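You operate a simulated robot arm through the tools that you are given. There is no shell and no other tool.

You are at the controls of a simulated robot arm. One attempt, no reset.

## Task
Fit the gold rod into the silver sleeve and put a blue mark on its end.
Fine: rod all the way down in the sleeve, then marking colour from the blue pad, blue brush back in its cup. Set down upright: blue brush. A coat counts when it lies all over at full strength: go over it till it gets no stronger.

Only the result counts: the job must be done as asked and must still hold three seconds after the hand-in. Knocking over, shifting, dropping, spilling or breaking anything else fails it.

## Robot
A 7-joint arm with a two-finger parallel gripper, fixed in place. Base frame: the origin is at the foot of the arm, x ahead of it, y to its left, z up; the work surface is at about z = 0. Lengths are in cm, angles in rad, forces in N, time in s.
With the tool pointing down near the work surface it reaches from about 24 to 62 cm from the base axis. Its first joint turns from -1.152 to 1.152 rad. Payload 2.6 kg.
The TCP is the grasp point between the finger pads, 3 cm short of the fingertips. In the tool frame z runs along the fingers and y along their closing line. Largest opening 9.4 cm; finger width 2.8, thickness 1; the body of the gripper, 5 by 9.6 cm, starts 5.5 cm behind the TCP.
Orientation is that of the tool frame in the base frame, as [roll, pitch, yaw] about the fixed x, y, z axes, in that order (R = Rz(yaw) Ry(pitch) Rx(roll)). With the fingers straight down and closing along the base's y, the tool's x points along the base's -x, its y along +y and its z along -z.

## Interface
- The arm moves only by the tool step_arm. Its argument "targets" is a list of rows, each a list of 6 numbers: the shift along the tool's x, y, z in units of 40 mm (1.0 is 40 mm), then the turn, a rotation vector about the tool's x, y, z in units of 5 degrees (1.0 is 5 degrees). In form: [[dx, dy, dz, rx, ry, rz], ...]. A call has 1 to 20 rows; each row shifts and turns the commanded pose from where the row before left it, along the tool's axes as they then stand. "grip" is the finger opening in cm, from 0 to 9.4, set as the call begins (left out, the last holds). A call with a number of a shift or a turn outside -1 to 1 is refused whole. A row lasts 0.2 s, in which the tool goes at most 5 cm and 0.15 rad; a call with a longer step from one row to the next is refused whole, and so is a gripper value outside its range. Where a pose cannot be reached the arm comes as near as it can. A force on the tool above 90 N (or 10 N above the force at the start of the call, whichever is more), or a blocked arm, ends the call early, and 0.2 s more pass. The fingers move at their own pace (about 7.2 cm/s each) and stop on an object; they squeeze with about 42 N. The grip force told is the motor's: it shows also when the fingers shut on nothing. Time passes only in rows, and 0.2 s behind the last, so rows that do not move let the fingers close. It gives the time, the measured TCP pose, the force on the tool (base axes), the opening and the grip force at its end, in the units of the frame above (readings bear some noise), with the torque about the TCP (base axes, N m) and any sound that the robot's microphone picked up.
- Cameras (640 x 400 px; columns grow to the right, rows downward): "scene" is fixed at [5.45, 43.71, 58.68]; the picture's right is [-0.72, -0.69, 0.00], its down [-0.29, 0.30, -0.91] and it looks along [0.63, -0.65, -0.42] (base axes); focal length 308 px, centre (320, 200). "wrist" rides on the gripper at [7.6, 1.4, -10.3] in the tool frame; the picture's right is [-0.18, 0.98, 0.00], its down [-0.75, -0.14, -0.64] and it looks along [-0.63, -0.12, 0.77] (tool axes); focal length 243 px, centre (320, 200). There is no depth. A picture from a camera that has moved, and an enlarged one, comes with that camera's place and axes in the base frame and with its lens. The place of the scene camera against the robot may be out by one fixed shift of up to 1.8 cm in any direction.
- grab_frame(camera): a new picture of that camera. The clock stands still meanwhile.
- inspect(camera, box): a new picture of the part [left, top, right, bottom] of that camera's present view, enlarged. The clock stands still meanwhile.
- job_done(): hands the job in; it is judged then, once.

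Places have to be worked out from the pictures, the camera data and where the tool is seen. Open the gripper and draw the arm clear of the work before you hand the job in, unless the task says otherwise.

The tools are called after "Emit:" by a JSON object that holds its "api" and its "payload". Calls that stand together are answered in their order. step_arm: Moves the arm, as the interface text tells. Its arguments: {"type":"object","properties":{"targets":{"type":"array","items":{"type":"array","items":{"type":"number"}}},"grip":{"type":"number"}},"required":["targets"]} The other tools are called the same way: grab_frame (camera) takes a picture; inspect (camera, box) takes an enlarged picture of a part of a camera's view; job_done () hands the job in.

At the start:

```text
clock: 0.0
tool_pos: [29.2, 4.25, 46.67]
tcp_rot: [3.141, 0.0, 3.14]
contact_force: [-0.1, -0.3, -1.1]
torque: [0.01, 0.01, -0.03]
gripper_width: 9.39
grip_force: 0.1
```

scene: 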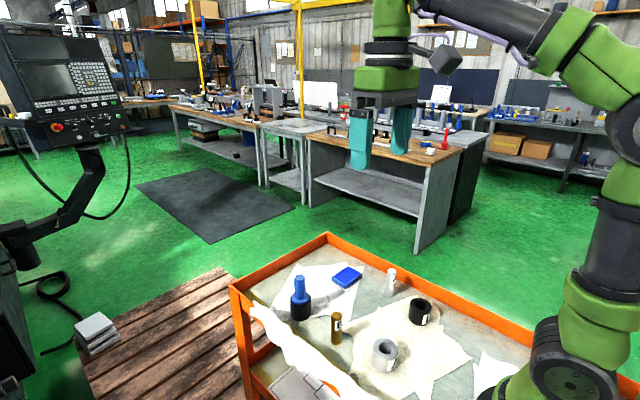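
wrist: 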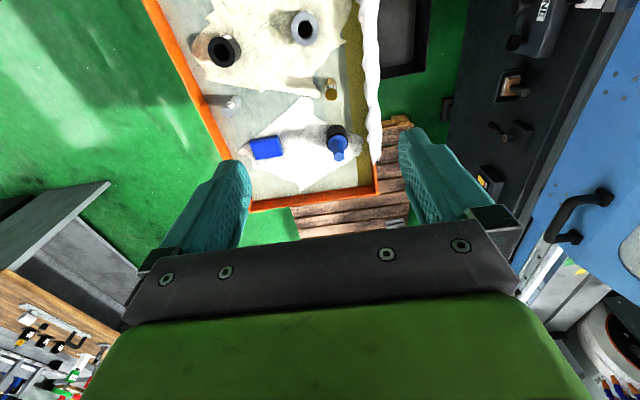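

I'll start by looking closely at the objects on the cart in both cameras.

Emit:
{"api": "inspect", "payload": {"camera": "scene", "box": [220, 230, 540, 400]}}

Emit:
{"api": "inspect", "payload": {"camera": "wrist", "box": [160, 0, 420, 200]}}

```text
2.00 times, centred on (380, 315) of scene
camera zoom: at [5.45, 43.71, 58.68], right [-0.72, -0.69, 0.0], down [-0.29, 0.3, -0.91], along [0.63, -0.65, -0.42], focal length 615 px, centre (200, -30)
```

zoom: 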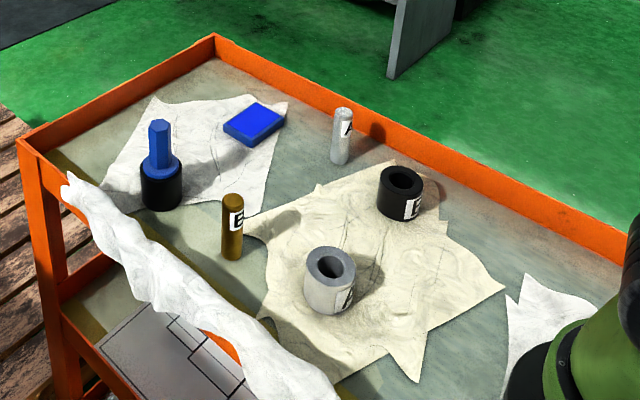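

```text
2.00 times, centred on (290, 100) of wrist
camera zoom: at [21.67, 5.63, 56.84], right [0.18, 0.98, 0.0], down [0.75, -0.14, 0.64], along [0.63, -0.12, -0.77], focal length 485 px, centre (380, 400)
```

zoom: 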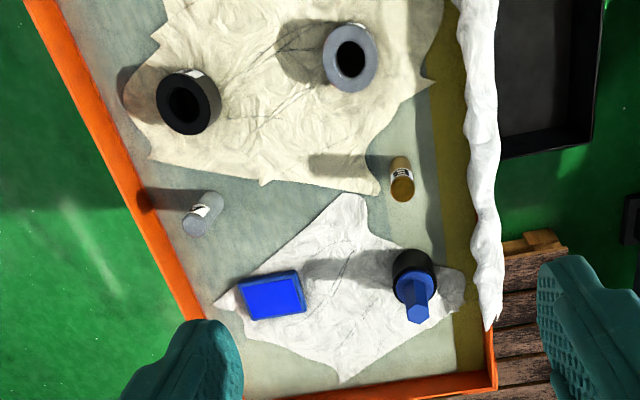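

The rod stands near (36, 5), the silver sleeve near (25.5, 2), the pad near (48, -14) and the brush cup near (46, 5), all estimated from the wrist view. I'll lower the arm in free space for a closer, more exact look.

Emit:
{"api": "step_arm", "payload": {"targets": [[0, 0, 0.5, 0, 0, 0], [0, 0, 1, 0, 0, 0], [0, 0, 1, 0, 0, 0], [0, 0, 1, 0, 0, 0], [0, 0, 0.5, 0, 0, 0], [0, 0, 0, 0, 0, 0]]}}

```text
clock: 1.4
tool_pos: [29.48, 4.07, 30.65]
tcp_rot: [-3.141, 0.001, 3.141]
contact_force: [0.5, -0.1, -0.1]
torque: [-0.01, 0.02, -0.02]
gripper_width: 9.36
grip_force: 0.1
```

The tool is at about z = 30.6, with readings noisy by a few mm. I'll take wrist and scene pictures.

Emit:
{"api": "grab_frame", "payload": {"camera": "wrist"}}

Emit:
{"api": "inspect", "payload": {"camera": "wrist", "box": [240, 0, 400, 100]}}

```text
taken
camera wrist: at [21.77, 5.49, 40.79], right [0.18, 0.98, 0.0], down [0.75, -0.14, 0.64], along [0.63, -0.12, -0.77], focal length 243 px, centre (320, 200)
```

wrist: 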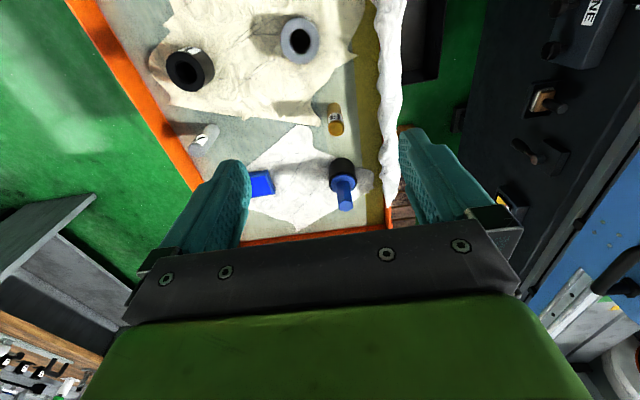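

```text
4.00 times, centred on (320, 50) of wrist
camera zoom: at [21.77, 5.49, 40.79], right [0.18, 0.98, 0.0], down [0.75, -0.14, 0.64], along [0.63, -0.12, -0.77], focal length 970 px, centre (320, 800)
```

zoom: 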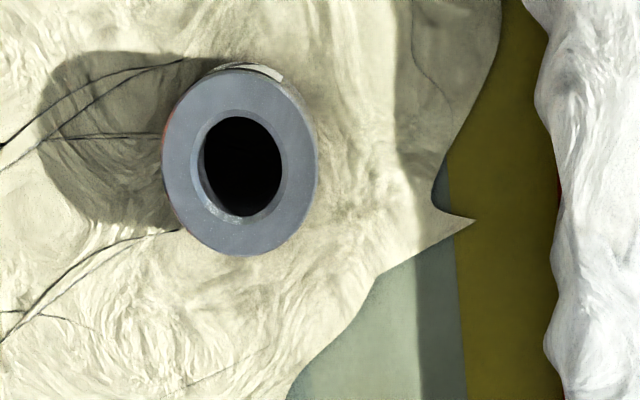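

The sleeve sits with its chamfered bore near (25.4, 2.3). Next I'll look closely at the rod, brush and pad from this height.

Emit:
{"api": "inspect", "payload": {"camera": "wrist", "box": [240, 90, 400, 190]}}

Emit:
{"api": "inspect", "payload": {"camera": "wrist", "box": [230, 120, 390, 220]}}

Emit:
{"api": "inspect", "payload": {"camera": "scene", "box": [270, 250, 430, 350]}}

Emit:
{"api": "inspect", "payload": {"camera": "scene", "box": [310, 290, 470, 390]}}

```text
4.00 times, centred on (320, 140) of wrist
camera zoom: at [21.77, 5.49, 40.79], right [0.18, 0.98, 0.0], down [0.75, -0.14, 0.64], along [0.63, -0.12, -0.77], focal length 970 px, centre (320, 440)
```

zoom: 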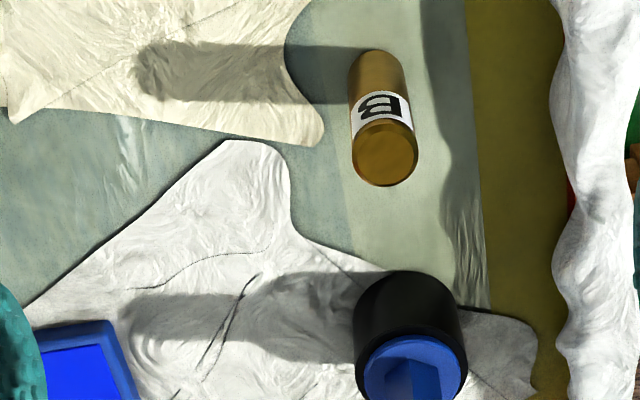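

```text
4.00 times, centred on (310, 170) of wrist
camera zoom: at [21.77, 5.49, 40.79], right [0.18, 0.98, 0.0], down [0.75, -0.14, 0.64], along [0.63, -0.12, -0.77], focal length 970 px, centre (360, 320)
```

zoom: 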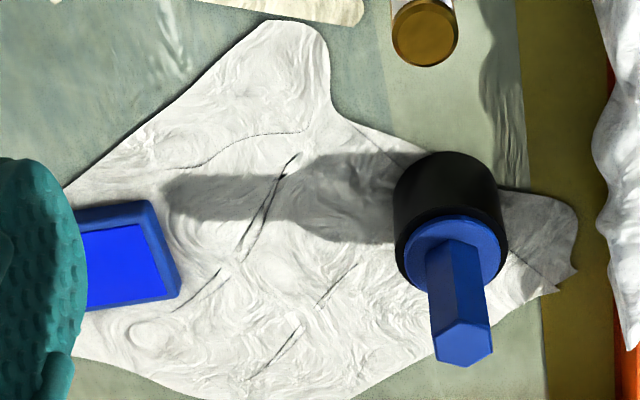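

```text
4.00 times, centred on (350, 300) of scene
camera zoom: at [5.45, 43.71, 58.68], right [-0.72, -0.69, 0.0], down [-0.29, 0.3, -0.91], along [0.63, -0.65, -0.42], focal length 1231 px, centre (200, -200)
```

zoom: 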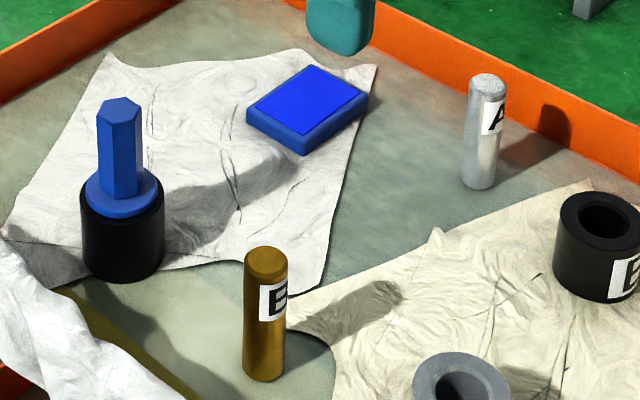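

```text
4.00 times, centred on (390, 340) of scene
camera zoom: at [5.45, 43.71, 58.68], right [-0.72, -0.69, 0.0], down [-0.29, 0.3, -0.91], along [0.63, -0.65, -0.42], focal length 1231 px, centre (40, -360)
```

zoom: 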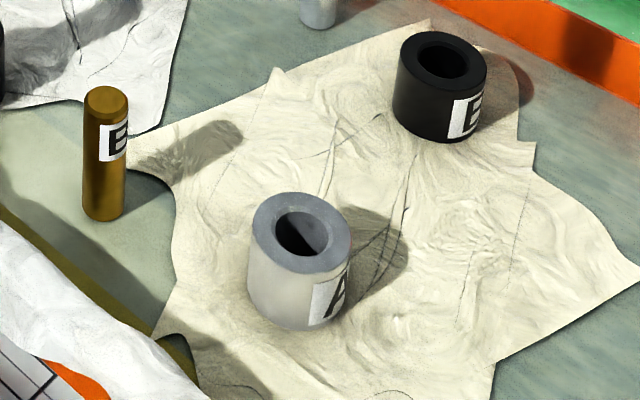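

The gold rod stands at about (36.2, 5.2), roughly 7.9 tall and 2.3 across. The silver sleeve is about 4.1 tall with a bore of about 2.4. I'll move above the rod with the gripper opened to 6 cm and check the alignment.

Emit:
{"api": "step_arm", "payload": {"targets": [[-0.6, 0.1, 0.7, 0, 0, 0], [-0.6, 0.1, 0.7, 0, 0, 0], [-0.5, 0.075, 0.8, 0, 0, 0], [0, 0, 0.9, 0, 0, 0], [0, 0, 0.7, 0, 0, 0], [0, 0, 0.3, 0, 0, 0], [0, 0, 0, 0, 0, 0]], "grip": 6}}

Emit:
{"api": "grab_frame", "payload": {"camera": "wrist"}}

Emit:
{"api": "grab_frame", "payload": {"camera": "scene"}}

```text
clock: 3.0
tool_pos: [36.08, 5.33, 14.11]
tcp_rot: [-3.141, -0.001, -3.141]
contact_force: [0.4, 0.5, 0.2]
torque: [-0.04, -0.02, -0.03]
gripper_width: 5.98
grip_force: 0.0
```

```text
taken
camera wrist: at [28.45, 6.74, 24.5], right [0.18, 0.98, 0.0], down [0.75, -0.14, 0.64], along [0.63, -0.12, -0.77], focal length 243 px, centre (320, 200)
```

wrist: 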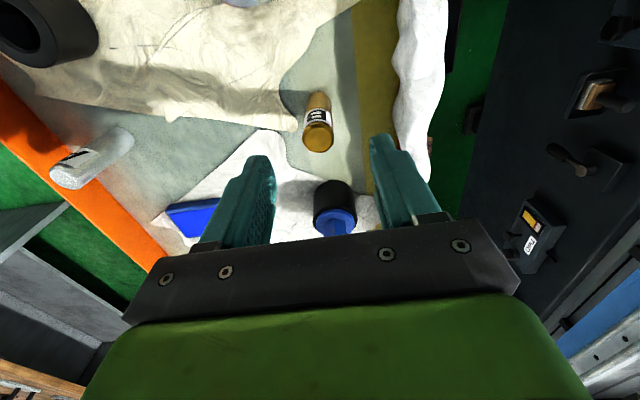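

```text
taken
```

scene: 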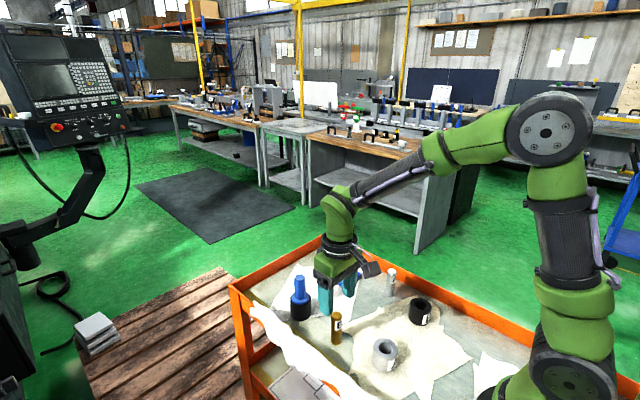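

I'll zoom into the wrist view to find the rod top's exact position against the tool axis.

Emit:
{"api": "inspect", "payload": {"camera": "wrist", "box": [240, 80, 400, 180]}}

```text
4.00 times, centred on (320, 130) of wrist
camera zoom: at [28.45, 6.74, 24.5], right [0.18, 0.98, 0.0], down [0.75, -0.14, 0.64], along [0.63, -0.12, -0.77], focal length 970 px, centre (320, 480)
```

zoom: 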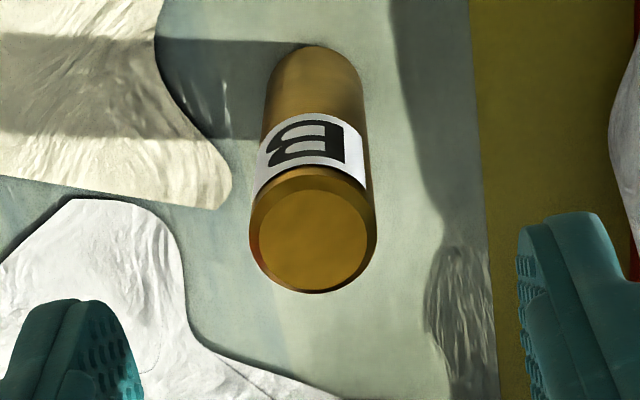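

The rod top is at (36.3, 5.17) and the tool axis at about (36.05, 5.34). I'll correct by +0.23 in x and -0.15 in y, then descend to a TCP height of about 7.45 so the pads hold only the top part of the rod.

Emit:
{"api": "step_arm", "payload": {"targets": [[-0.06, -0.038, 0, 0, 0, 0], [0, 0, 0.5, 0, 0, 0], [0, 0, 0.5, 0, 0, 0], [0, 0, 0.4, 0, 0, 0], [0, 0, 0.27, 0, 0, 0], [0, 0, 0, 0, 0, 0]]}}

Emit:
{"api": "grab_frame", "payload": {"camera": "wrist"}}

Emit:
{"api": "inspect", "payload": {"camera": "scene", "box": [270, 250, 430, 350]}}

```text
clock: 4.4
tool_pos: [36.2, 5.27, 7.41]
tcp_rot: [-3.142, -0.001, -3.141]
contact_force: [-0.6, 0.0, -0.9]
torque: [-0.01, -0.01, -0.01]
gripper_width: 6.02
grip_force: 0.0
```

```text
taken
camera wrist: at [28.62, 6.62, 17.64], right [0.18, 0.98, 0.0], down [0.75, -0.14, 0.64], along [0.63, -0.12, -0.77], focal length 243 px, centre (320, 200)
```

wrist: 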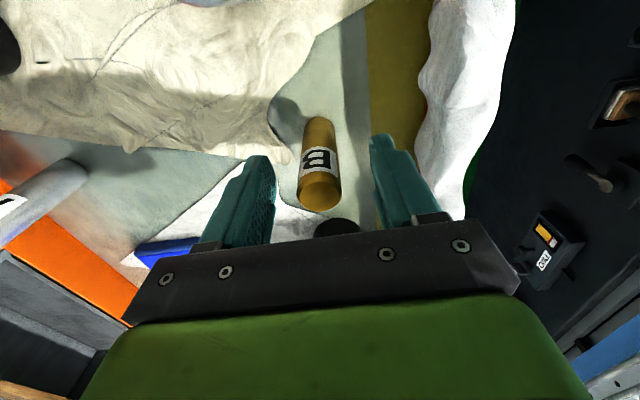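

```text
4.00 times, centred on (350, 300) of scene
camera zoom: at [5.45, 43.71, 58.68], right [-0.72, -0.69, 0.0], down [-0.29, 0.3, -0.91], along [0.63, -0.65, -0.42], focal length 1231 px, centre (200, -200)
```

zoom: 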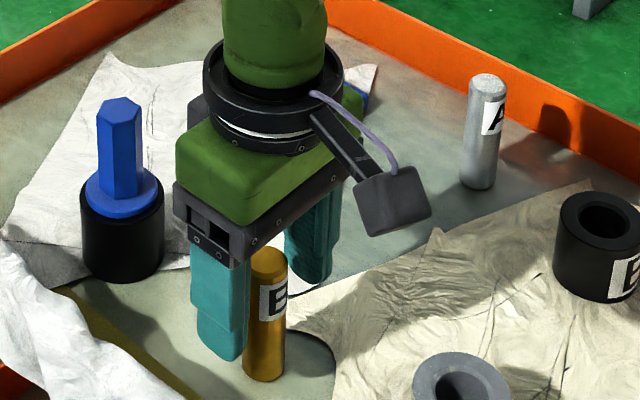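

The rod sits between the fingers. I'll zoom in to verify the centring before closing.

Emit:
{"api": "inspect", "payload": {"camera": "wrist", "box": [240, 110, 400, 210]}}

```text
4.00 times, centred on (320, 160) of wrist
camera zoom: at [28.62, 6.62, 17.64], right [0.18, 0.98, 0.0], down [0.75, -0.14, 0.64], along [0.63, -0.12, -0.77], focal length 970 px, centre (320, 360)
```

zoom: 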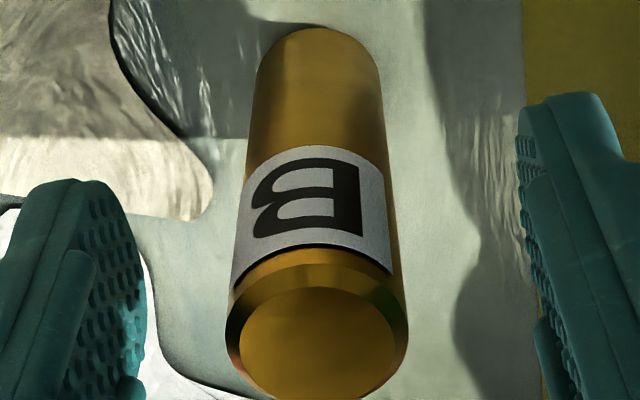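

The rod is centred to within about 0.5 mm in y. I'll nudge 1 mm in +x and close the fingers.

Emit:
{"api": "step_arm", "payload": {"targets": [[-0.03, 0, 0, 0, 0, 0], [0, 0, 0, 0, 0, 0]]}}

Emit:
{"api": "step_arm", "payload": {"targets": [[0, 0, 0, 0, 0, 0], [0, 0, 0, 0, 0, 0], [0, 0, 0, 0, 0, 0], [0, 0, 0, 0, 0, 0]], "grip": 0}}

Emit:
{"api": "inspect", "payload": {"camera": "wrist", "box": [240, 110, 400, 210]}}

```text
clock: 5.0
tool_pos: [36.33, 4.99, 7.43]
tcp_rot: [-3.141, 0.0, 3.142]
contact_force: [-0.2, -0.1, 0.5]
torque: [0.02, 0.0, 0.01]
gripper_width: 5.97
grip_force: 0.0
```

```text
clock: 6.0
tool_pos: [36.38, 5.06, 7.5]
tcp_rot: [3.14, 0.0, -3.141]
contact_force: [0.1, 0.6, -0.1]
torque: [0.13, -0.01, 0.02]
gripper_width: 2.33
grip_force: 42.2
```

```text
4.00 times, centred on (320, 160) of wrist
camera zoom: at [28.76, 6.56, 17.7], right [0.18, 0.98, 0.0], down [0.75, -0.14, 0.64], along [0.63, -0.12, -0.77], focal length 970 px, centre (320, 360)
```

zoom: 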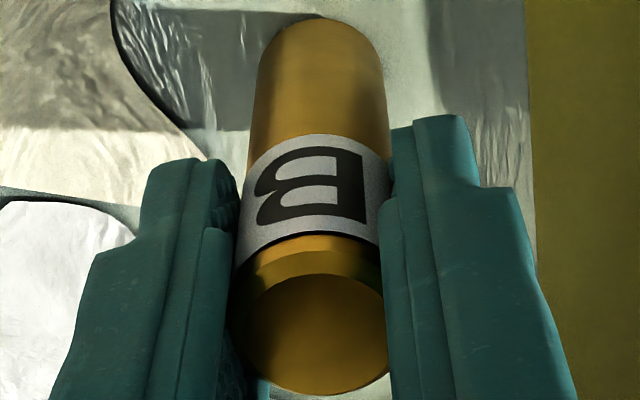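

The rod is held at 2.33 cm. I'll lift it straight up about 6.5 cm and check that it hangs straight.

Emit:
{"api": "step_arm", "payload": {"targets": [[0, 0, -0.3, 0, 0, 0], [0, 0, -0.5, 0, 0, 0], [0, 0, -0.5, 0, 0, 0], [0, 0, -0.325, 0, 0, 0], [0, 0, 0, 0, 0, 0]]}}

Emit:
{"api": "inspect", "payload": {"camera": "scene", "box": [270, 230, 430, 330]}}

Emit:
{"api": "grab_frame", "payload": {"camera": "wrist"}}

```text
clock: 7.2
tool_pos: [36.25, 5.07, 13.93]
tcp_rot: [-3.141, 0.0, 3.14]
contact_force: [0.0, -0.2, -2.7]
torque: [-0.05, 0.0, 0.01]
gripper_width: 2.33
grip_force: 41.8
```

```text
4.00 times, centred on (350, 280) of scene
camera zoom: at [5.45, 43.71, 58.68], right [-0.72, -0.69, 0.0], down [-0.29, 0.3, -0.91], along [0.63, -0.65, -0.42], focal length 1231 px, centre (200, -120)
```

zoom: 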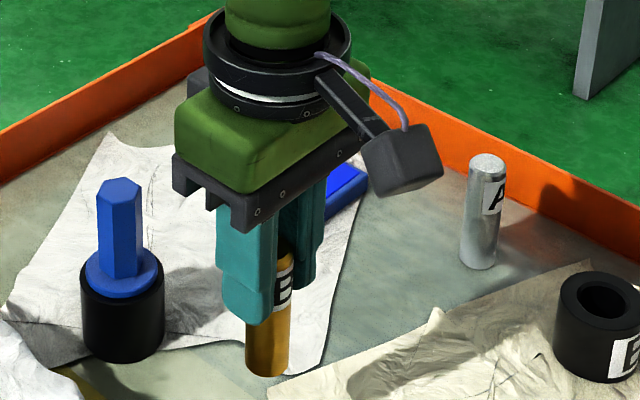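

```text
taken
camera wrist: at [28.68, 6.55, 24.19], right [0.18, 0.98, 0.0], down [0.75, -0.14, 0.64], along [0.63, -0.12, -0.77], focal length 243 px, centre (320, 200)
```

wrist: 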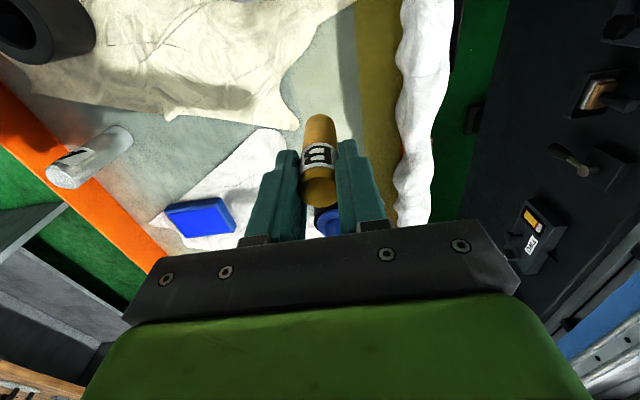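

The rod hangs straight with its bottom near z = 6.4. I'll carry it to just above the silver sleeve.

Emit:
{"api": "step_arm", "payload": {"targets": [[0.4, -0.11, 0, 0, 0, 0], [0.6, -0.16, 0, 0, 0, 0], [0.6, -0.16, 0, 0, 0, 0], [0.6, -0.16, 0, 0, 0, 0], [0.4, -0.11, 0, 0, 0, 0], [0.11, -0.0325, 0, 0, 0, 0], [0, 0, 0, 0, 0, 0]]}}

Emit:
{"api": "grab_frame", "payload": {"camera": "wrist"}}

Emit:
{"api": "inspect", "payload": {"camera": "scene", "box": [310, 290, 470, 390]}}

```text
clock: 8.8
tool_pos: [25.57, 2.18, 13.91]
tcp_rot: [-3.141, 0.0, 3.14]
contact_force: [0.1, 0.7, -1.6]
torque: [-0.04, -0.02, 0.02]
gripper_width: 2.32
grip_force: 42.1
```

```text
taken
camera wrist: at [17.99, 3.71, 24.22], right [0.18, 0.98, 0.0], down [0.75, -0.14, 0.64], along [0.63, -0.12, -0.77], focal length 243 px, centre (320, 200)
```

wrist: 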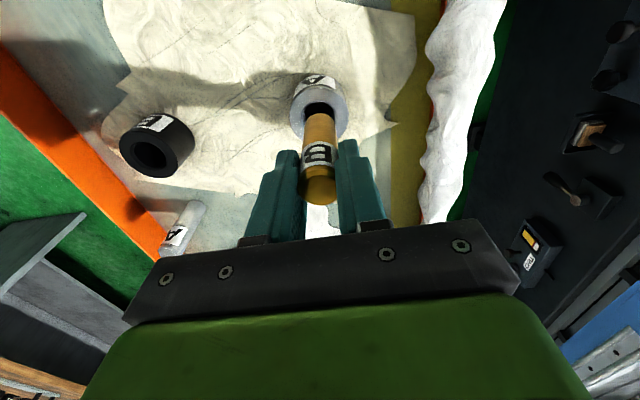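

```text
4.00 times, centred on (390, 340) of scene
camera zoom: at [5.45, 43.71, 58.68], right [-0.72, -0.69, 0.0], down [-0.29, 0.3, -0.91], along [0.63, -0.65, -0.42], focal length 1231 px, centre (40, -360)
```

zoom: 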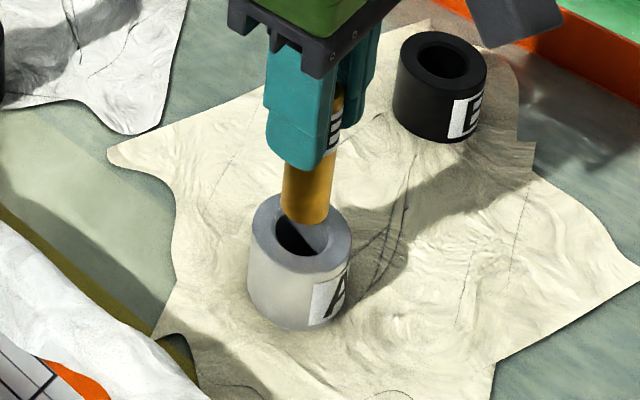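

I'll zoom into the wrist view to compare the bore with the rod end.

Emit:
{"api": "inspect", "payload": {"camera": "wrist", "box": [256, 60, 384, 140]}}

```text
5.00 times, centred on (320, 100) of wrist
camera zoom: at [17.99, 3.71, 24.22], right [0.18, 0.98, 0.0], down [0.75, -0.14, 0.64], along [0.63, -0.12, -0.77], focal length 1213 px, centre (320, 700)
```

zoom: 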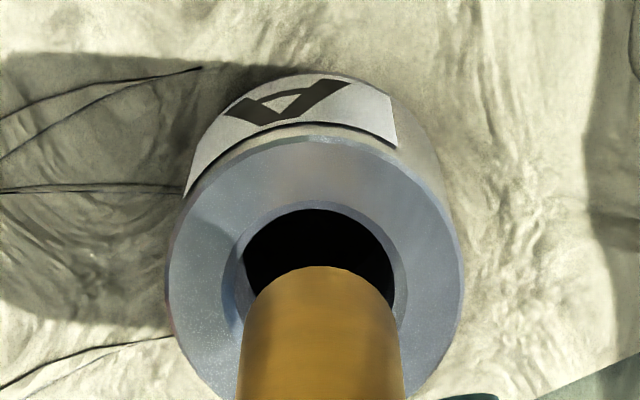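

I'll zoom further to measure the bore and rod edges more precisely.

Emit:
{"api": "inspect", "payload": {"camera": "wrist", "box": [280, 80, 360, 130]}}

Emit:
{"api": "inspect", "payload": {"camera": "scene", "box": [360, 320, 424, 360]}}

```text
8.00 times, centred on (320, 105) of wrist
camera zoom: at [17.99, 3.71, 24.22], right [0.18, 0.98, 0.0], down [0.75, -0.14, 0.64], along [0.63, -0.12, -0.77], focal length 1941 px, centre (320, 960)
```

zoom: 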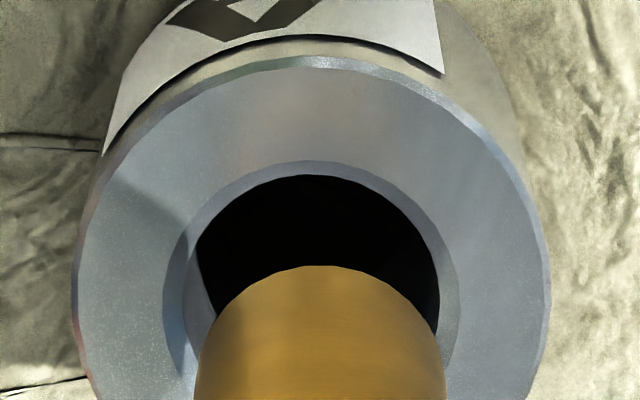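

```text
10.00 times, centred on (392, 340) of scene
camera zoom: at [5.45, 43.71, 58.68], right [-0.72, -0.69, 0.0], down [-0.29, 0.3, -0.91], along [0.63, -0.65, -0.42], focal length 3077 px, centre (-400, -1200)
```

zoom: 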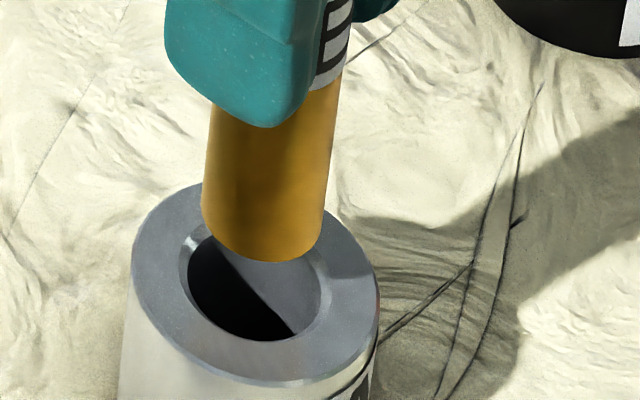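

The bore is about 2.7 across, inside a chamfer about 3.1 across, and the rod is 2.33. The sleeve centre is off the rod by about (+0.15, -0.13) cm. I'll make that correction and lower gently into the mouth.

Emit:
{"api": "step_arm", "payload": {"targets": [[-0.037, -0.032, 0, 0, 0, 0], [0, 0, 0.2, 0, 0, 0], [0, 0, 0.2, 0, 0, 0], [0, 0, 0.15, 0, 0, 0], [0, 0, 0.1, 0, 0, 0], [0, 0, 0, 0, 0, 0]]}}

Emit:
{"api": "inspect", "payload": {"camera": "wrist", "box": [280, 80, 360, 130]}}

Emit:
{"api": "inspect", "payload": {"camera": "scene", "box": [360, 320, 424, 360]}}

```text
clock: 10.2
tool_pos: [25.69, 2.06, 11.39]
tcp_rot: [-3.141, -0.001, 3.141]
contact_force: [-1.1, 2.2, -2.6]
torque: [0.14, 0.05, 0.04]
gripper_width: 2.28
grip_force: 41.9
```

```text
8.00 times, centred on (320, 105) of wrist
camera zoom: at [18.14, 3.5, 21.64], right [0.18, 0.98, 0.0], down [0.75, -0.14, 0.64], along [0.63, -0.12, -0.77], focal length 1941 px, centre (320, 960)
```

zoom: 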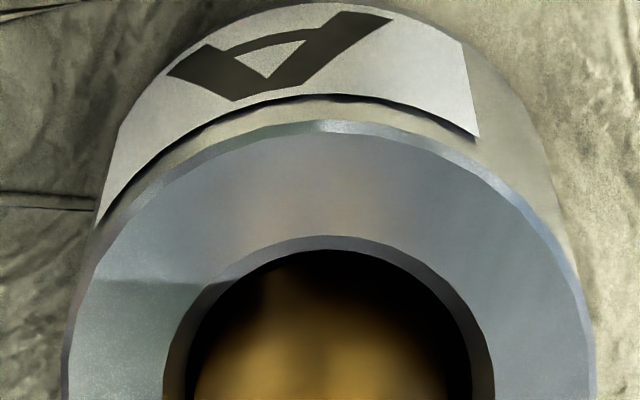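

```text
10.00 times, centred on (392, 340) of scene
camera zoom: at [5.45, 43.71, 58.68], right [-0.72, -0.69, 0.0], down [-0.29, 0.3, -0.91], along [0.63, -0.65, -0.42], focal length 3077 px, centre (-400, -1200)
```

zoom: 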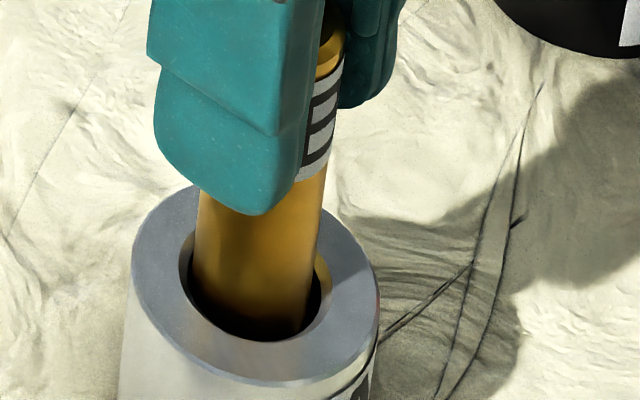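

The rod's tip is just inside the mouth, but the bore centre is about 0.85 mm to the +y side, matching the 2 N side force. I'll shift +y by that amount and continue down slowly.

Emit:
{"api": "step_arm", "payload": {"targets": [[0, 0.022, 0, 0, 0, 0], [0, 0, 0, 0, 0, 0], [0, 0, 0.08, 0, 0, 0], [0, 0, 0.1, 0, 0, 0], [0, 0, 0.1, 0, 0, 0], [0, 0, 0, 0, 0, 0]]}}

Emit:
{"api": "inspect", "payload": {"camera": "wrist", "box": [280, 80, 360, 130]}}

Emit:
{"api": "inspect", "payload": {"camera": "scene", "box": [360, 320, 424, 360]}}

```text
clock: 11.6
tool_pos: [25.75, 2.23, 10.29]
tcp_rot: [-3.141, 0.0, 3.14]
contact_force: [-0.3, 0.2, -1.9]
torque: [0.06, 0.02, -0.01]
gripper_width: 2.31
grip_force: 41.8
```

```text
8.00 times, centred on (320, 105) of wrist
camera zoom: at [18.17, 3.62, 20.51], right [0.18, 0.98, 0.0], down [0.75, -0.14, 0.64], along [0.63, -0.12, -0.77], focal length 1941 px, centre (320, 960)
```

zoom: 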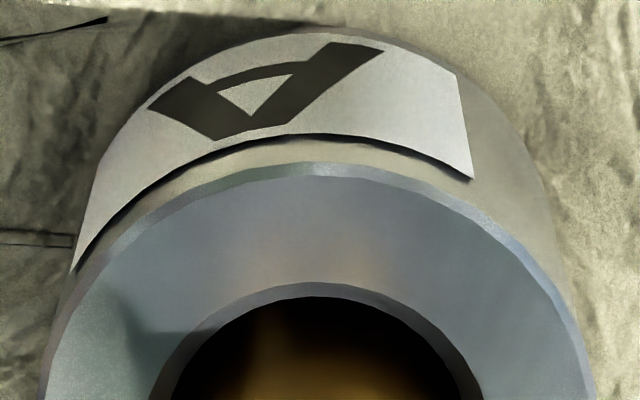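

```text
10.00 times, centred on (392, 340) of scene
camera zoom: at [5.45, 43.71, 58.68], right [-0.72, -0.69, 0.0], down [-0.29, 0.3, -0.91], along [0.63, -0.65, -0.42], focal length 3077 px, centre (-400, -1200)
```

zoom: 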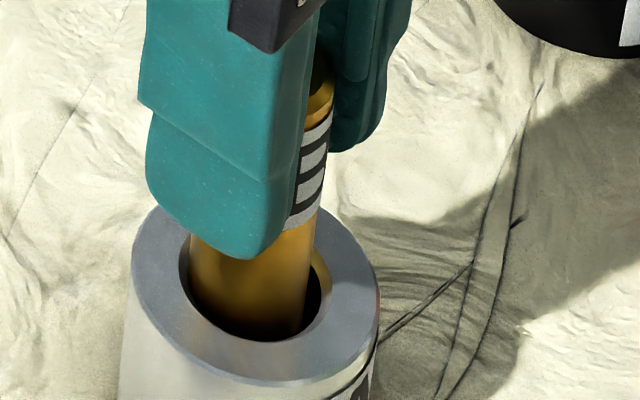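

The rod is inside with almost no side force, its bottom near z = 2.8. I'll continue down 2.2 cm, then finish in fine steps.

Emit:
{"api": "step_arm", "payload": {"targets": [[0.008, -0.008, 0.1, 0, 0, 0], [0, 0, 0.15, 0, 0, 0], [0, 0, 0.15, 0, 0, 0], [0, 0, 0.15, 0, 0, 0], [0, 0, 0, 0, 0, 0]]}}

Emit:
{"api": "inspect", "payload": {"camera": "scene", "box": [360, 320, 424, 360]}}

```text
clock: 12.8
tool_pos: [25.74, 2.11, 8.04]
tcp_rot: [-3.141, 0.001, 3.141]
contact_force: [-1.0, 1.4, 0.1]
torque: [0.08, -0.02, 0.0]
gripper_width: 2.31
grip_force: 41.7
```

```text
10.00 times, centred on (392, 340) of scene
camera zoom: at [5.45, 43.71, 58.68], right [-0.72, -0.69, 0.0], down [-0.29, 0.3, -0.91], along [0.63, -0.65, -0.42], focal length 3077 px, centre (-400, -1200)
```

zoom: 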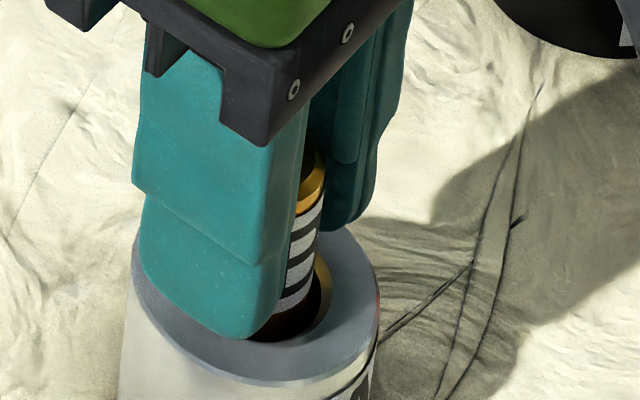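

The vertical force is rising slightly, so the rod may be near its stop. I'll go down in 1 mm steps and watch the force.

Emit:
{"api": "step_arm", "payload": {"targets": [[0, 0, 0.025, 0, 0, 0], [0, 0, 0.025, 0, 0, 0], [0, 0, 0, 0, 0, 0]]}}

```text
clock: 13.6
tool_pos: [25.74, 2.15, 7.98]
tcp_rot: [-3.14, 0.002, 3.141]
contact_force: [-6.5, 0.3, 27.1]
torque: [0.47, 0.24, 0.16]
gripper_width: 2.28
grip_force: 42.4
```

An upward force of 27 N at a TCP height of 7.98 means the rod has met something, either the sleeve floor or a jam. I'll release it so it can settle, then look.

Emit:
{"api": "step_arm", "payload": {"targets": [[0, 0, -0.02, 0, 0, 0], [0, 0, 0, 0, 0, 0]]}}

Emit:
{"api": "step_arm", "payload": {"targets": [[0, 0, 0, 0, 0, 0], [0, 0, 0, 0, 0, 0], [0, 0, 0, 0, 0, 0]], "grip": 4.5}}

Emit:
{"api": "inspect", "payload": {"camera": "wrist", "box": [240, 90, 400, 190]}}

Emit:
{"api": "inspect", "payload": {"camera": "scene", "box": [350, 300, 430, 350]}}

```text
clock: 14.2
tool_pos: [25.84, 2.03, 8.02]
tcp_rot: [-3.141, 0.001, 3.141]
contact_force: [2.1, 0.3, 3.7]
torque: [0.15, -0.26, 0.03]
gripper_width: 2.3
grip_force: 42.3
```

```text
clock: 15.0
tool_pos: [25.75, 2.05, 7.97]
tcp_rot: [3.141, -0.001, -3.141]
contact_force: [1.3, 0.7, 0.0]
torque: [-0.03, -0.01, 0.0]
gripper_width: 4.47
grip_force: 0.0
```

```text
4.00 times, centred on (320, 140) of wrist
camera zoom: at [18.16, 3.6, 18.19], right [0.18, 0.98, 0.0], down [0.75, -0.14, 0.64], along [0.63, -0.12, -0.77], focal length 970 px, centre (320, 440)
```

zoom: 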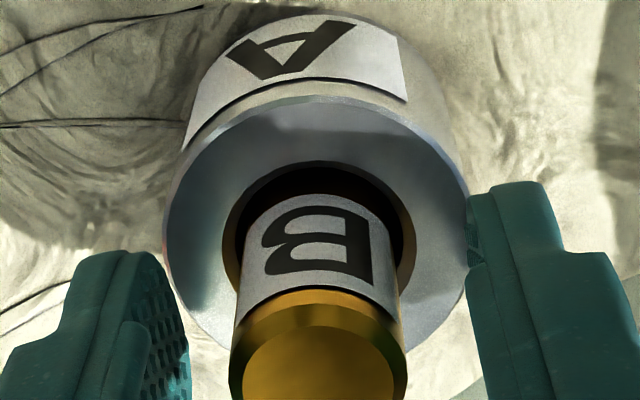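

```text
8.00 times, centred on (390, 325) of scene
camera zoom: at [5.45, 43.71, 58.68], right [-0.72, -0.69, 0.0], down [-0.29, 0.3, -0.91], along [0.63, -0.65, -0.42], focal length 2462 px, centre (-240, -800)
```

zoom: 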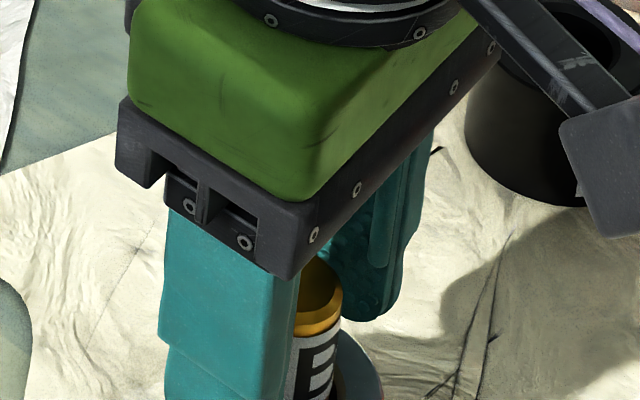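

The rod is free of the fingers. I'll rise straight up and measure how far the rod stands out of the sleeve.

Emit:
{"api": "step_arm", "payload": {"targets": [[0, 0, -0.3, 0, 0, 0], [0, 0, -0.6, 0, 0, 0], [0, 0, -0.8, 0, 0, 0], [0, 0, -0.8, 0, 0, 0], [0, 0, 0, 0, 0, 0]]}}

Emit:
{"api": "inspect", "payload": {"camera": "wrist", "box": [240, 30, 400, 130]}}

Emit:
{"api": "inspect", "payload": {"camera": "scene", "box": [350, 310, 430, 360]}}

```text
clock: 16.2
tool_pos: [25.82, 2.18, 17.92]
tcp_rot: [3.141, 0.0, -3.141]
contact_force: [0.4, -0.4, -1.0]
torque: [0.0, 0.0, 0.0]
gripper_width: 4.47
grip_force: 0.0
```

```text
4.00 times, centred on (320, 80) of wrist
camera zoom: at [18.17, 3.67, 28.2], right [0.18, 0.98, 0.0], down [0.75, -0.14, 0.64], along [0.63, -0.12, -0.77], focal length 970 px, centre (320, 680)
```

zoom: 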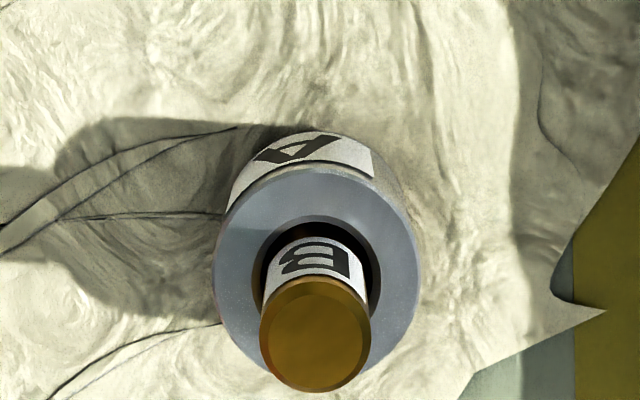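

```text
8.00 times, centred on (390, 335) of scene
camera zoom: at [5.45, 43.71, 58.68], right [-0.72, -0.69, 0.0], down [-0.29, 0.3, -0.91], along [0.63, -0.65, -0.42], focal length 2462 px, centre (-240, -880)
```

zoom: 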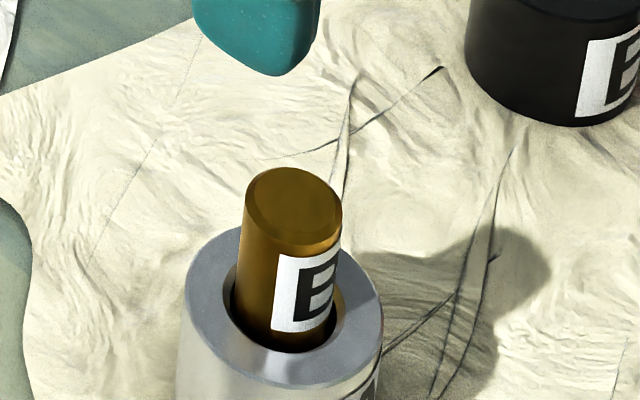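

The rod stands about 3.8 cm out of the sleeve with its top near z = 7.9, which suggests it dropped fully down when released. To be certain, I'll close the fingers and press lightly on the rod's top, feeling for the contact height.

Emit:
{"api": "step_arm", "payload": {"targets": [[0.025, -0.025, 0, 0, 0, 0], [0, 0, 0.4, 0, 0, 0], [0, 0, 0.6, 0, 0, 0], [0, 0, 0.4, 0, 0, 0], [0, 0, 0.15, 0, 0, 0], [0, 0, 0, 0, 0, 0]], "grip": 0}}

Emit:
{"api": "grab_frame", "payload": {"camera": "wrist"}}

Emit:
{"api": "inspect", "payload": {"camera": "scene", "box": [350, 310, 430, 360]}}

```text
clock: 17.6
tool_pos: [25.58, 1.86, 11.78]
tcp_rot: [-3.14, 0.001, -3.141]
contact_force: [0.0, -0.3, -0.3]
torque: [-0.03, 0.0, 0.0]
gripper_width: 0.04
grip_force: 32.9
```

```text
taken
camera wrist: at [18.04, 3.45, 22.05], right [0.18, 0.98, 0.0], down [0.75, -0.14, 0.64], along [0.63, -0.12, -0.77], focal length 243 px, centre (320, 200)
```

wrist: 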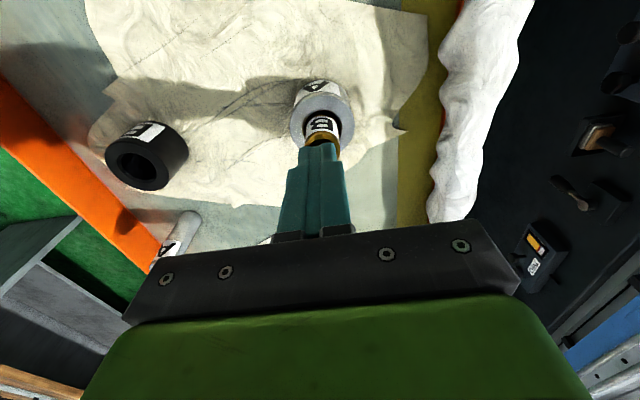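

```text
8.00 times, centred on (390, 335) of scene
camera zoom: at [5.45, 43.71, 58.68], right [-0.72, -0.69, 0.0], down [-0.29, 0.3, -0.91], along [0.63, -0.65, -0.42], focal length 2462 px, centre (-240, -880)
```

zoom: 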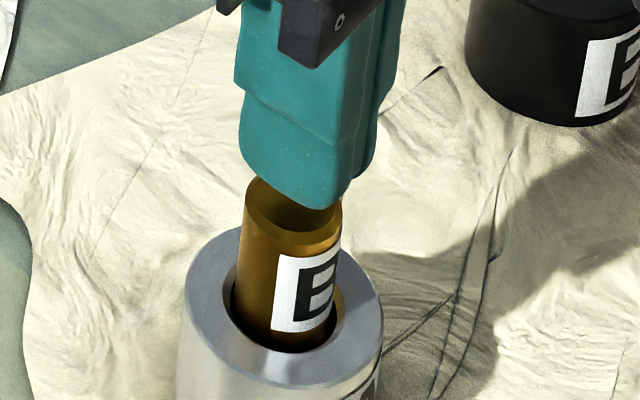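

The fingertips are about 0.9 cm above the rod top. I'll shift +1.5 mm in y and go down carefully to touch.

Emit:
{"api": "step_arm", "payload": {"targets": [[-0.01, 0.04, 0, 0, 0, 0], [0, 0, 0.1, 0, 0, 0], [0, 0, 0.05, 0, 0, 0], [0, 0, 0.025, 0, 0, 0], [0, 0, 0, 0, 0, 0]]}}

Emit:
{"api": "step_arm", "payload": {"targets": [[0, 0, 0.025, 0, 0, 0], [0, 0, 0, 0, 0, 0]]}}

```text
clock: 18.8
tool_pos: [25.76, 2.23, 11.18]
tcp_rot: [-3.14, -0.001, 3.141]
contact_force: [0.5, 0.0, 0.2]
torque: [-0.01, 0.0, -0.02]
gripper_width: 0.0
grip_force: 33.2
```

```text
clock: 19.4
tool_pos: [25.57, 2.23, 10.92]
tcp_rot: [-3.141, 0.0, 3.14]
contact_force: [-0.4, 0.1, -0.8]
torque: [-0.01, 0.01, -0.03]
gripper_width: 0.01
grip_force: 33.3
```

There is no contact with the fingertips at about 7.95, so the rod top is lower than that. I'll continue in 1 mm steps.

Emit:
{"api": "step_arm", "payload": {"targets": [[0, 0, 0.025, 0, 0, 0], [0, 0, 0, 0, 0, 0]]}}

Emit:
{"api": "step_arm", "payload": {"targets": [[0, 0, 0.025, 0, 0, 0], [0, 0, 0, 0, 0, 0]]}}

```text
clock: 20.0
tool_pos: [25.72, 2.25, 10.99]
tcp_rot: [-3.141, 0.003, 3.14]
contact_force: [-7.7, -1.3, 40.7]
torque: [-0.08, 0.55, -0.04]
gripper_width: 0.0
grip_force: 32.9
```

```text
clock: 20.6
tool_pos: [25.67, 2.16, 10.92]
tcp_rot: [3.139, 0.008, 3.14]
contact_force: [-14.8, -2.4, 76.6]
torque: [-0.09, 1.1, 0.02]
gripper_width: 0.0
grip_force: 32.7
```

A firm stop of 77 N with the fingertips at about 7.95 matches the rod's own height, so the rod is all the way down. I'll lift off, rise and check that nothing shifted.

Emit:
{"api": "step_arm", "payload": {"targets": [[0, 0, -0.05, 0, 0, 0], [0, 0, -0.4, 0, 0, 0], [0, 0, -0.8, 0, 0, 0], [0, 0, -0.9, 0, 0, 0], [0, 0, -0.5, 0, 0, 0], [0, 0, 0, 0, 0, 0]]}}

Emit:
{"api": "inspect", "payload": {"camera": "scene", "box": [350, 310, 430, 360]}}

Emit:
{"api": "inspect", "payload": {"camera": "wrist", "box": [240, 30, 400, 130]}}

```text
clock: 22.0
tool_pos: [25.59, 2.1, 21.43]
tcp_rot: [3.141, 0.0, -3.141]
contact_force: [0.2, -0.5, 0.3]
torque: [0.02, 0.0, -0.02]
gripper_width: 0.0
grip_force: 33.5
```

```text
8.00 times, centred on (390, 335) of scene
camera zoom: at [5.45, 43.71, 58.68], right [-0.72, -0.69, 0.0], down [-0.29, 0.3, -0.91], along [0.63, -0.65, -0.42], focal length 2462 px, centre (-240, -880)
```

zoom: 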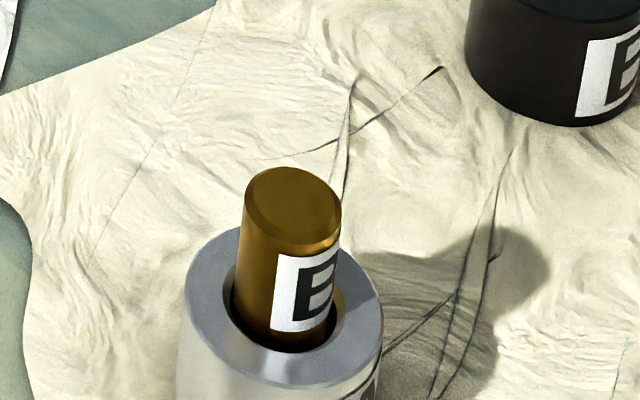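

```text
4.00 times, centred on (320, 80) of wrist
camera zoom: at [18.13, 3.53, 31.59], right [0.18, 0.98, 0.0], down [0.75, -0.14, 0.64], along [0.63, -0.12, -0.77], focal length 970 px, centre (320, 680)
```

zoom: 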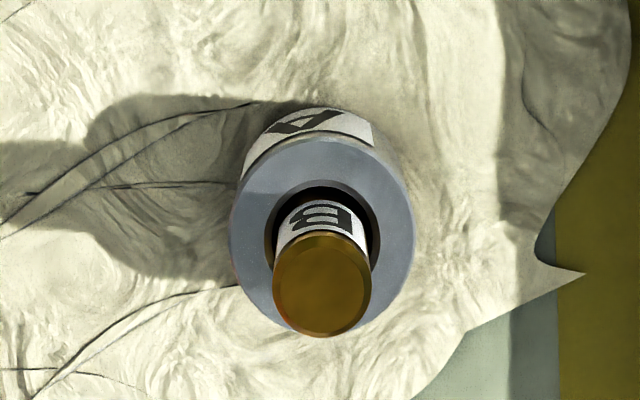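

The rod and sleeve stand as they should, with the rod end near (25.6, 2.2) at z of about 7.95. Next I'll fetch the brush, moving at height toward it near (48.2, 4.9) with the fingers opened.

Emit:
{"api": "step_arm", "payload": {"targets": [[-0.5, 0.06, 0, 0, 0, 0], [-0.8, 0.1, 0, 0, 0, 0], [-0.9, 0.1, 0, 0, 0, 0], [-0.9, 0.1, 0, 0, 0, 0], [-0.9, 0.1, 0, 0, 0, 0], [-0.8, 0.1, 0, 0, 0, 0], [-0.5, 0.08, 0, 0, 0, 0], [-0.3, 0.05, 0, 0, 0, 0], [0, 0, 0, 0, 0, 0]], "grip": 6}}

Emit:
{"api": "grab_frame", "payload": {"camera": "wrist"}}

Emit:
{"api": "inspect", "payload": {"camera": "wrist", "box": [240, 70, 400, 170]}}

```text
clock: 24.0
tool_pos: [48.26, 4.85, 21.37]
tcp_rot: [3.141, -0.001, 3.14]
contact_force: [-0.6, 0.3, -0.1]
torque: [0.02, -0.02, -0.01]
gripper_width: 6.02
grip_force: 0.1
```

```text
taken
camera wrist: at [40.6, 6.38, 31.56], right [0.18, 0.98, 0.0], down [0.75, -0.14, 0.64], along [0.63, -0.12, -0.77], focal length 243 px, centre (320, 200)
```

wrist: 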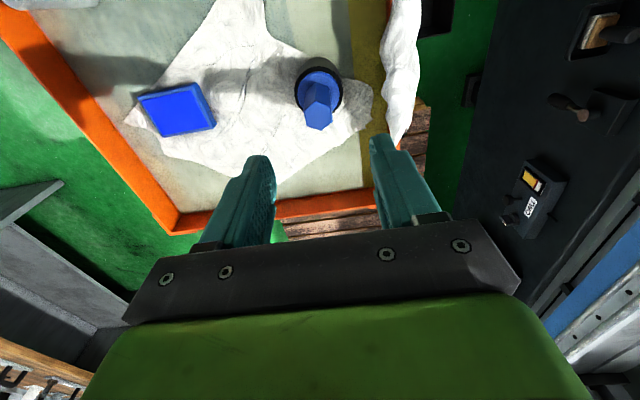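

```text
4.00 times, centred on (320, 120) of wrist
camera zoom: at [40.6, 6.38, 31.56], right [0.18, 0.98, 0.0], down [0.75, -0.14, 0.64], along [0.63, -0.12, -0.77], focal length 970 px, centre (320, 520)
```

zoom: 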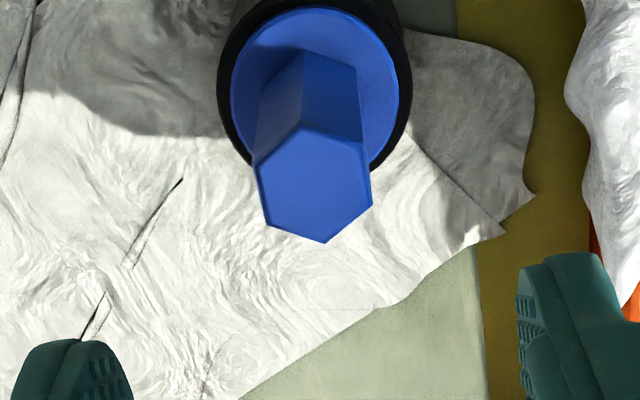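

The brush handle's flats face ±y, so the fingers' closing line already suits them. The handle centre is about (+0.09, -0.17) from the tool axis. I'll correct and descend to a TCP height of about 9, keeping the fingertips above the flange.

Emit:
{"api": "step_arm", "payload": {"targets": [[-0.023, -0.042, 0, 0, 0, 0], [0, 0, 0.6, 0, 0, 0], [0, 0, 0.8, 0, 0, 0], [0, 0, 0.6, 0, 0, 0], [0, 0, 0.4, 0, 0, 0], [0, 0, 0, 0, 0, 0]]}}

Emit:
{"api": "inspect", "payload": {"camera": "wrist", "box": [240, 100, 400, 200]}}

Emit:
{"api": "inspect", "payload": {"camera": "scene", "box": [240, 220, 400, 320]}}

```text
clock: 25.4
tool_pos: [48.03, 4.46, 11.67]
tcp_rot: [-3.14, -0.001, -3.141]
contact_force: [0.0, -0.1, 0.8]
torque: [0.03, 0.02, -0.02]
gripper_width: 6.0
grip_force: 0.0
```

```text
4.00 times, centred on (320, 150) of wrist
camera zoom: at [40.5, 6.09, 21.94], right [0.18, 0.98, 0.0], down [0.75, -0.14, 0.64], along [0.63, -0.12, -0.77], focal length 970 px, centre (320, 400)
```

zoom: 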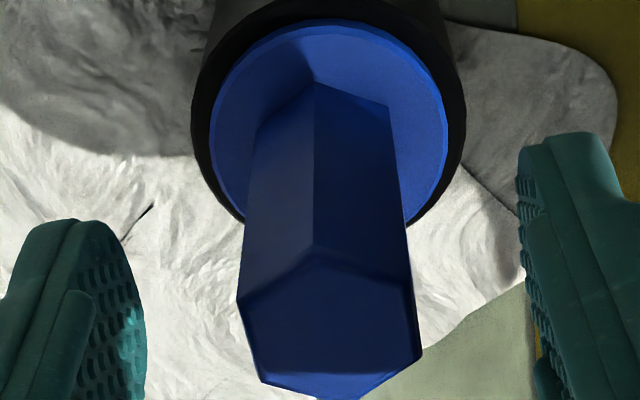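

```text
4.00 times, centred on (320, 270) of scene
camera zoom: at [5.45, 43.71, 58.68], right [-0.72, -0.69, 0.0], down [-0.29, 0.3, -0.91], along [0.63, -0.65, -0.42], focal length 1231 px, centre (320, -80)
```

zoom: 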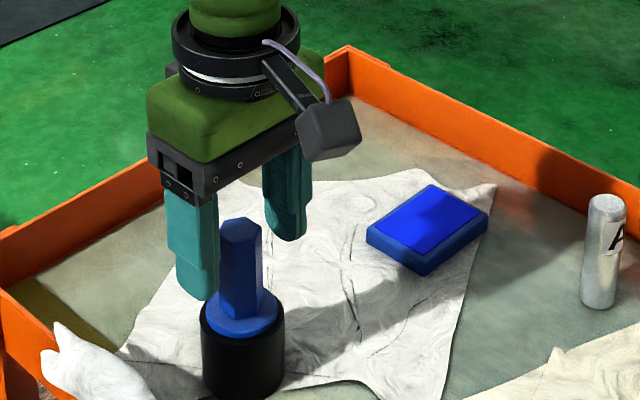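

The handle is now about 1.7 mm to the +y side and slightly ahead in x. I'll correct, descend to TCP 9.0, then re-check before closing.

Emit:
{"api": "step_arm", "payload": {"targets": [[-0.03, 0.042, 0, 0, 0, 0], [0, 0, 0.3, 0, 0, 0], [0, 0, 0.3, 0, 0, 0], [0, 0, 0.06, 0, 0, 0], [0, 0, 0, 0, 0, 0]]}}

Emit:
{"api": "inspect", "payload": {"camera": "wrist", "box": [240, 110, 400, 210]}}

Emit:
{"api": "inspect", "payload": {"camera": "scene", "box": [260, 250, 340, 300]}}

```text
clock: 26.6
tool_pos: [48.15, 4.82, 9.21]
tcp_rot: [-3.141, 0.0, -3.142]
contact_force: [-0.4, 0.4, 0.6]
torque: [0.02, 0.02, 0.02]
gripper_width: 5.98
grip_force: 0.2
```

```text
4.00 times, centred on (320, 160) of wrist
camera zoom: at [40.63, 6.37, 19.4], right [0.18, 0.98, 0.0], down [0.75, -0.14, 0.64], along [0.63, -0.12, -0.77], focal length 970 px, centre (320, 360)
```

zoom: 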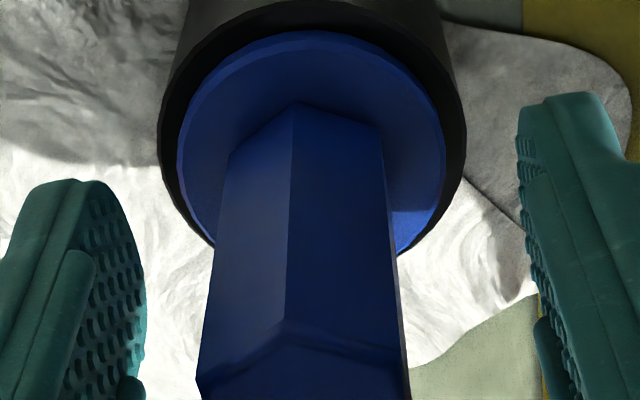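

```text
8.00 times, centred on (300, 275) of scene
camera zoom: at [5.45, 43.71, 58.68], right [-0.72, -0.69, 0.0], down [-0.29, 0.3, -0.91], along [0.63, -0.65, -0.42], focal length 2462 px, centre (480, -400)
```

zoom: 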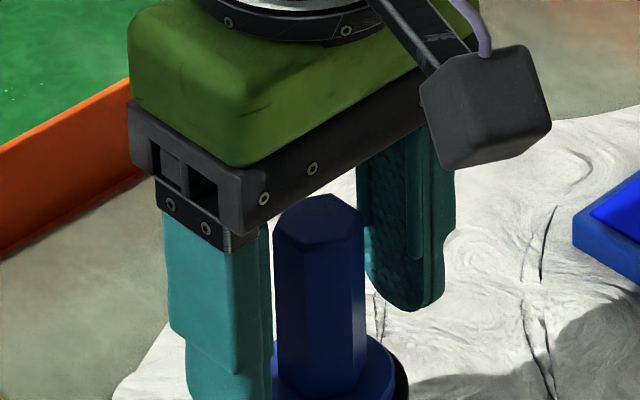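

I'll look a bit lower in the wrist frame to see the whole hexagon against the fingers.

Emit:
{"api": "inspect", "payload": {"camera": "wrist", "box": [240, 150, 400, 250]}}

```text
4.00 times, centred on (320, 200) of wrist
camera zoom: at [40.63, 6.37, 19.4], right [0.18, 0.98, 0.0], down [0.75, -0.14, 0.64], along [0.63, -0.12, -0.77], focal length 970 px, centre (320, 200)
```

zoom: 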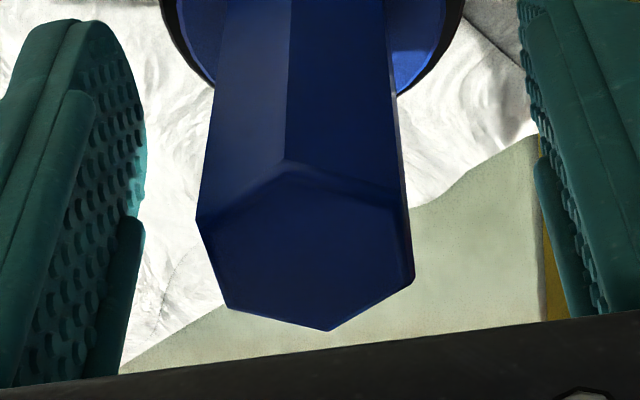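

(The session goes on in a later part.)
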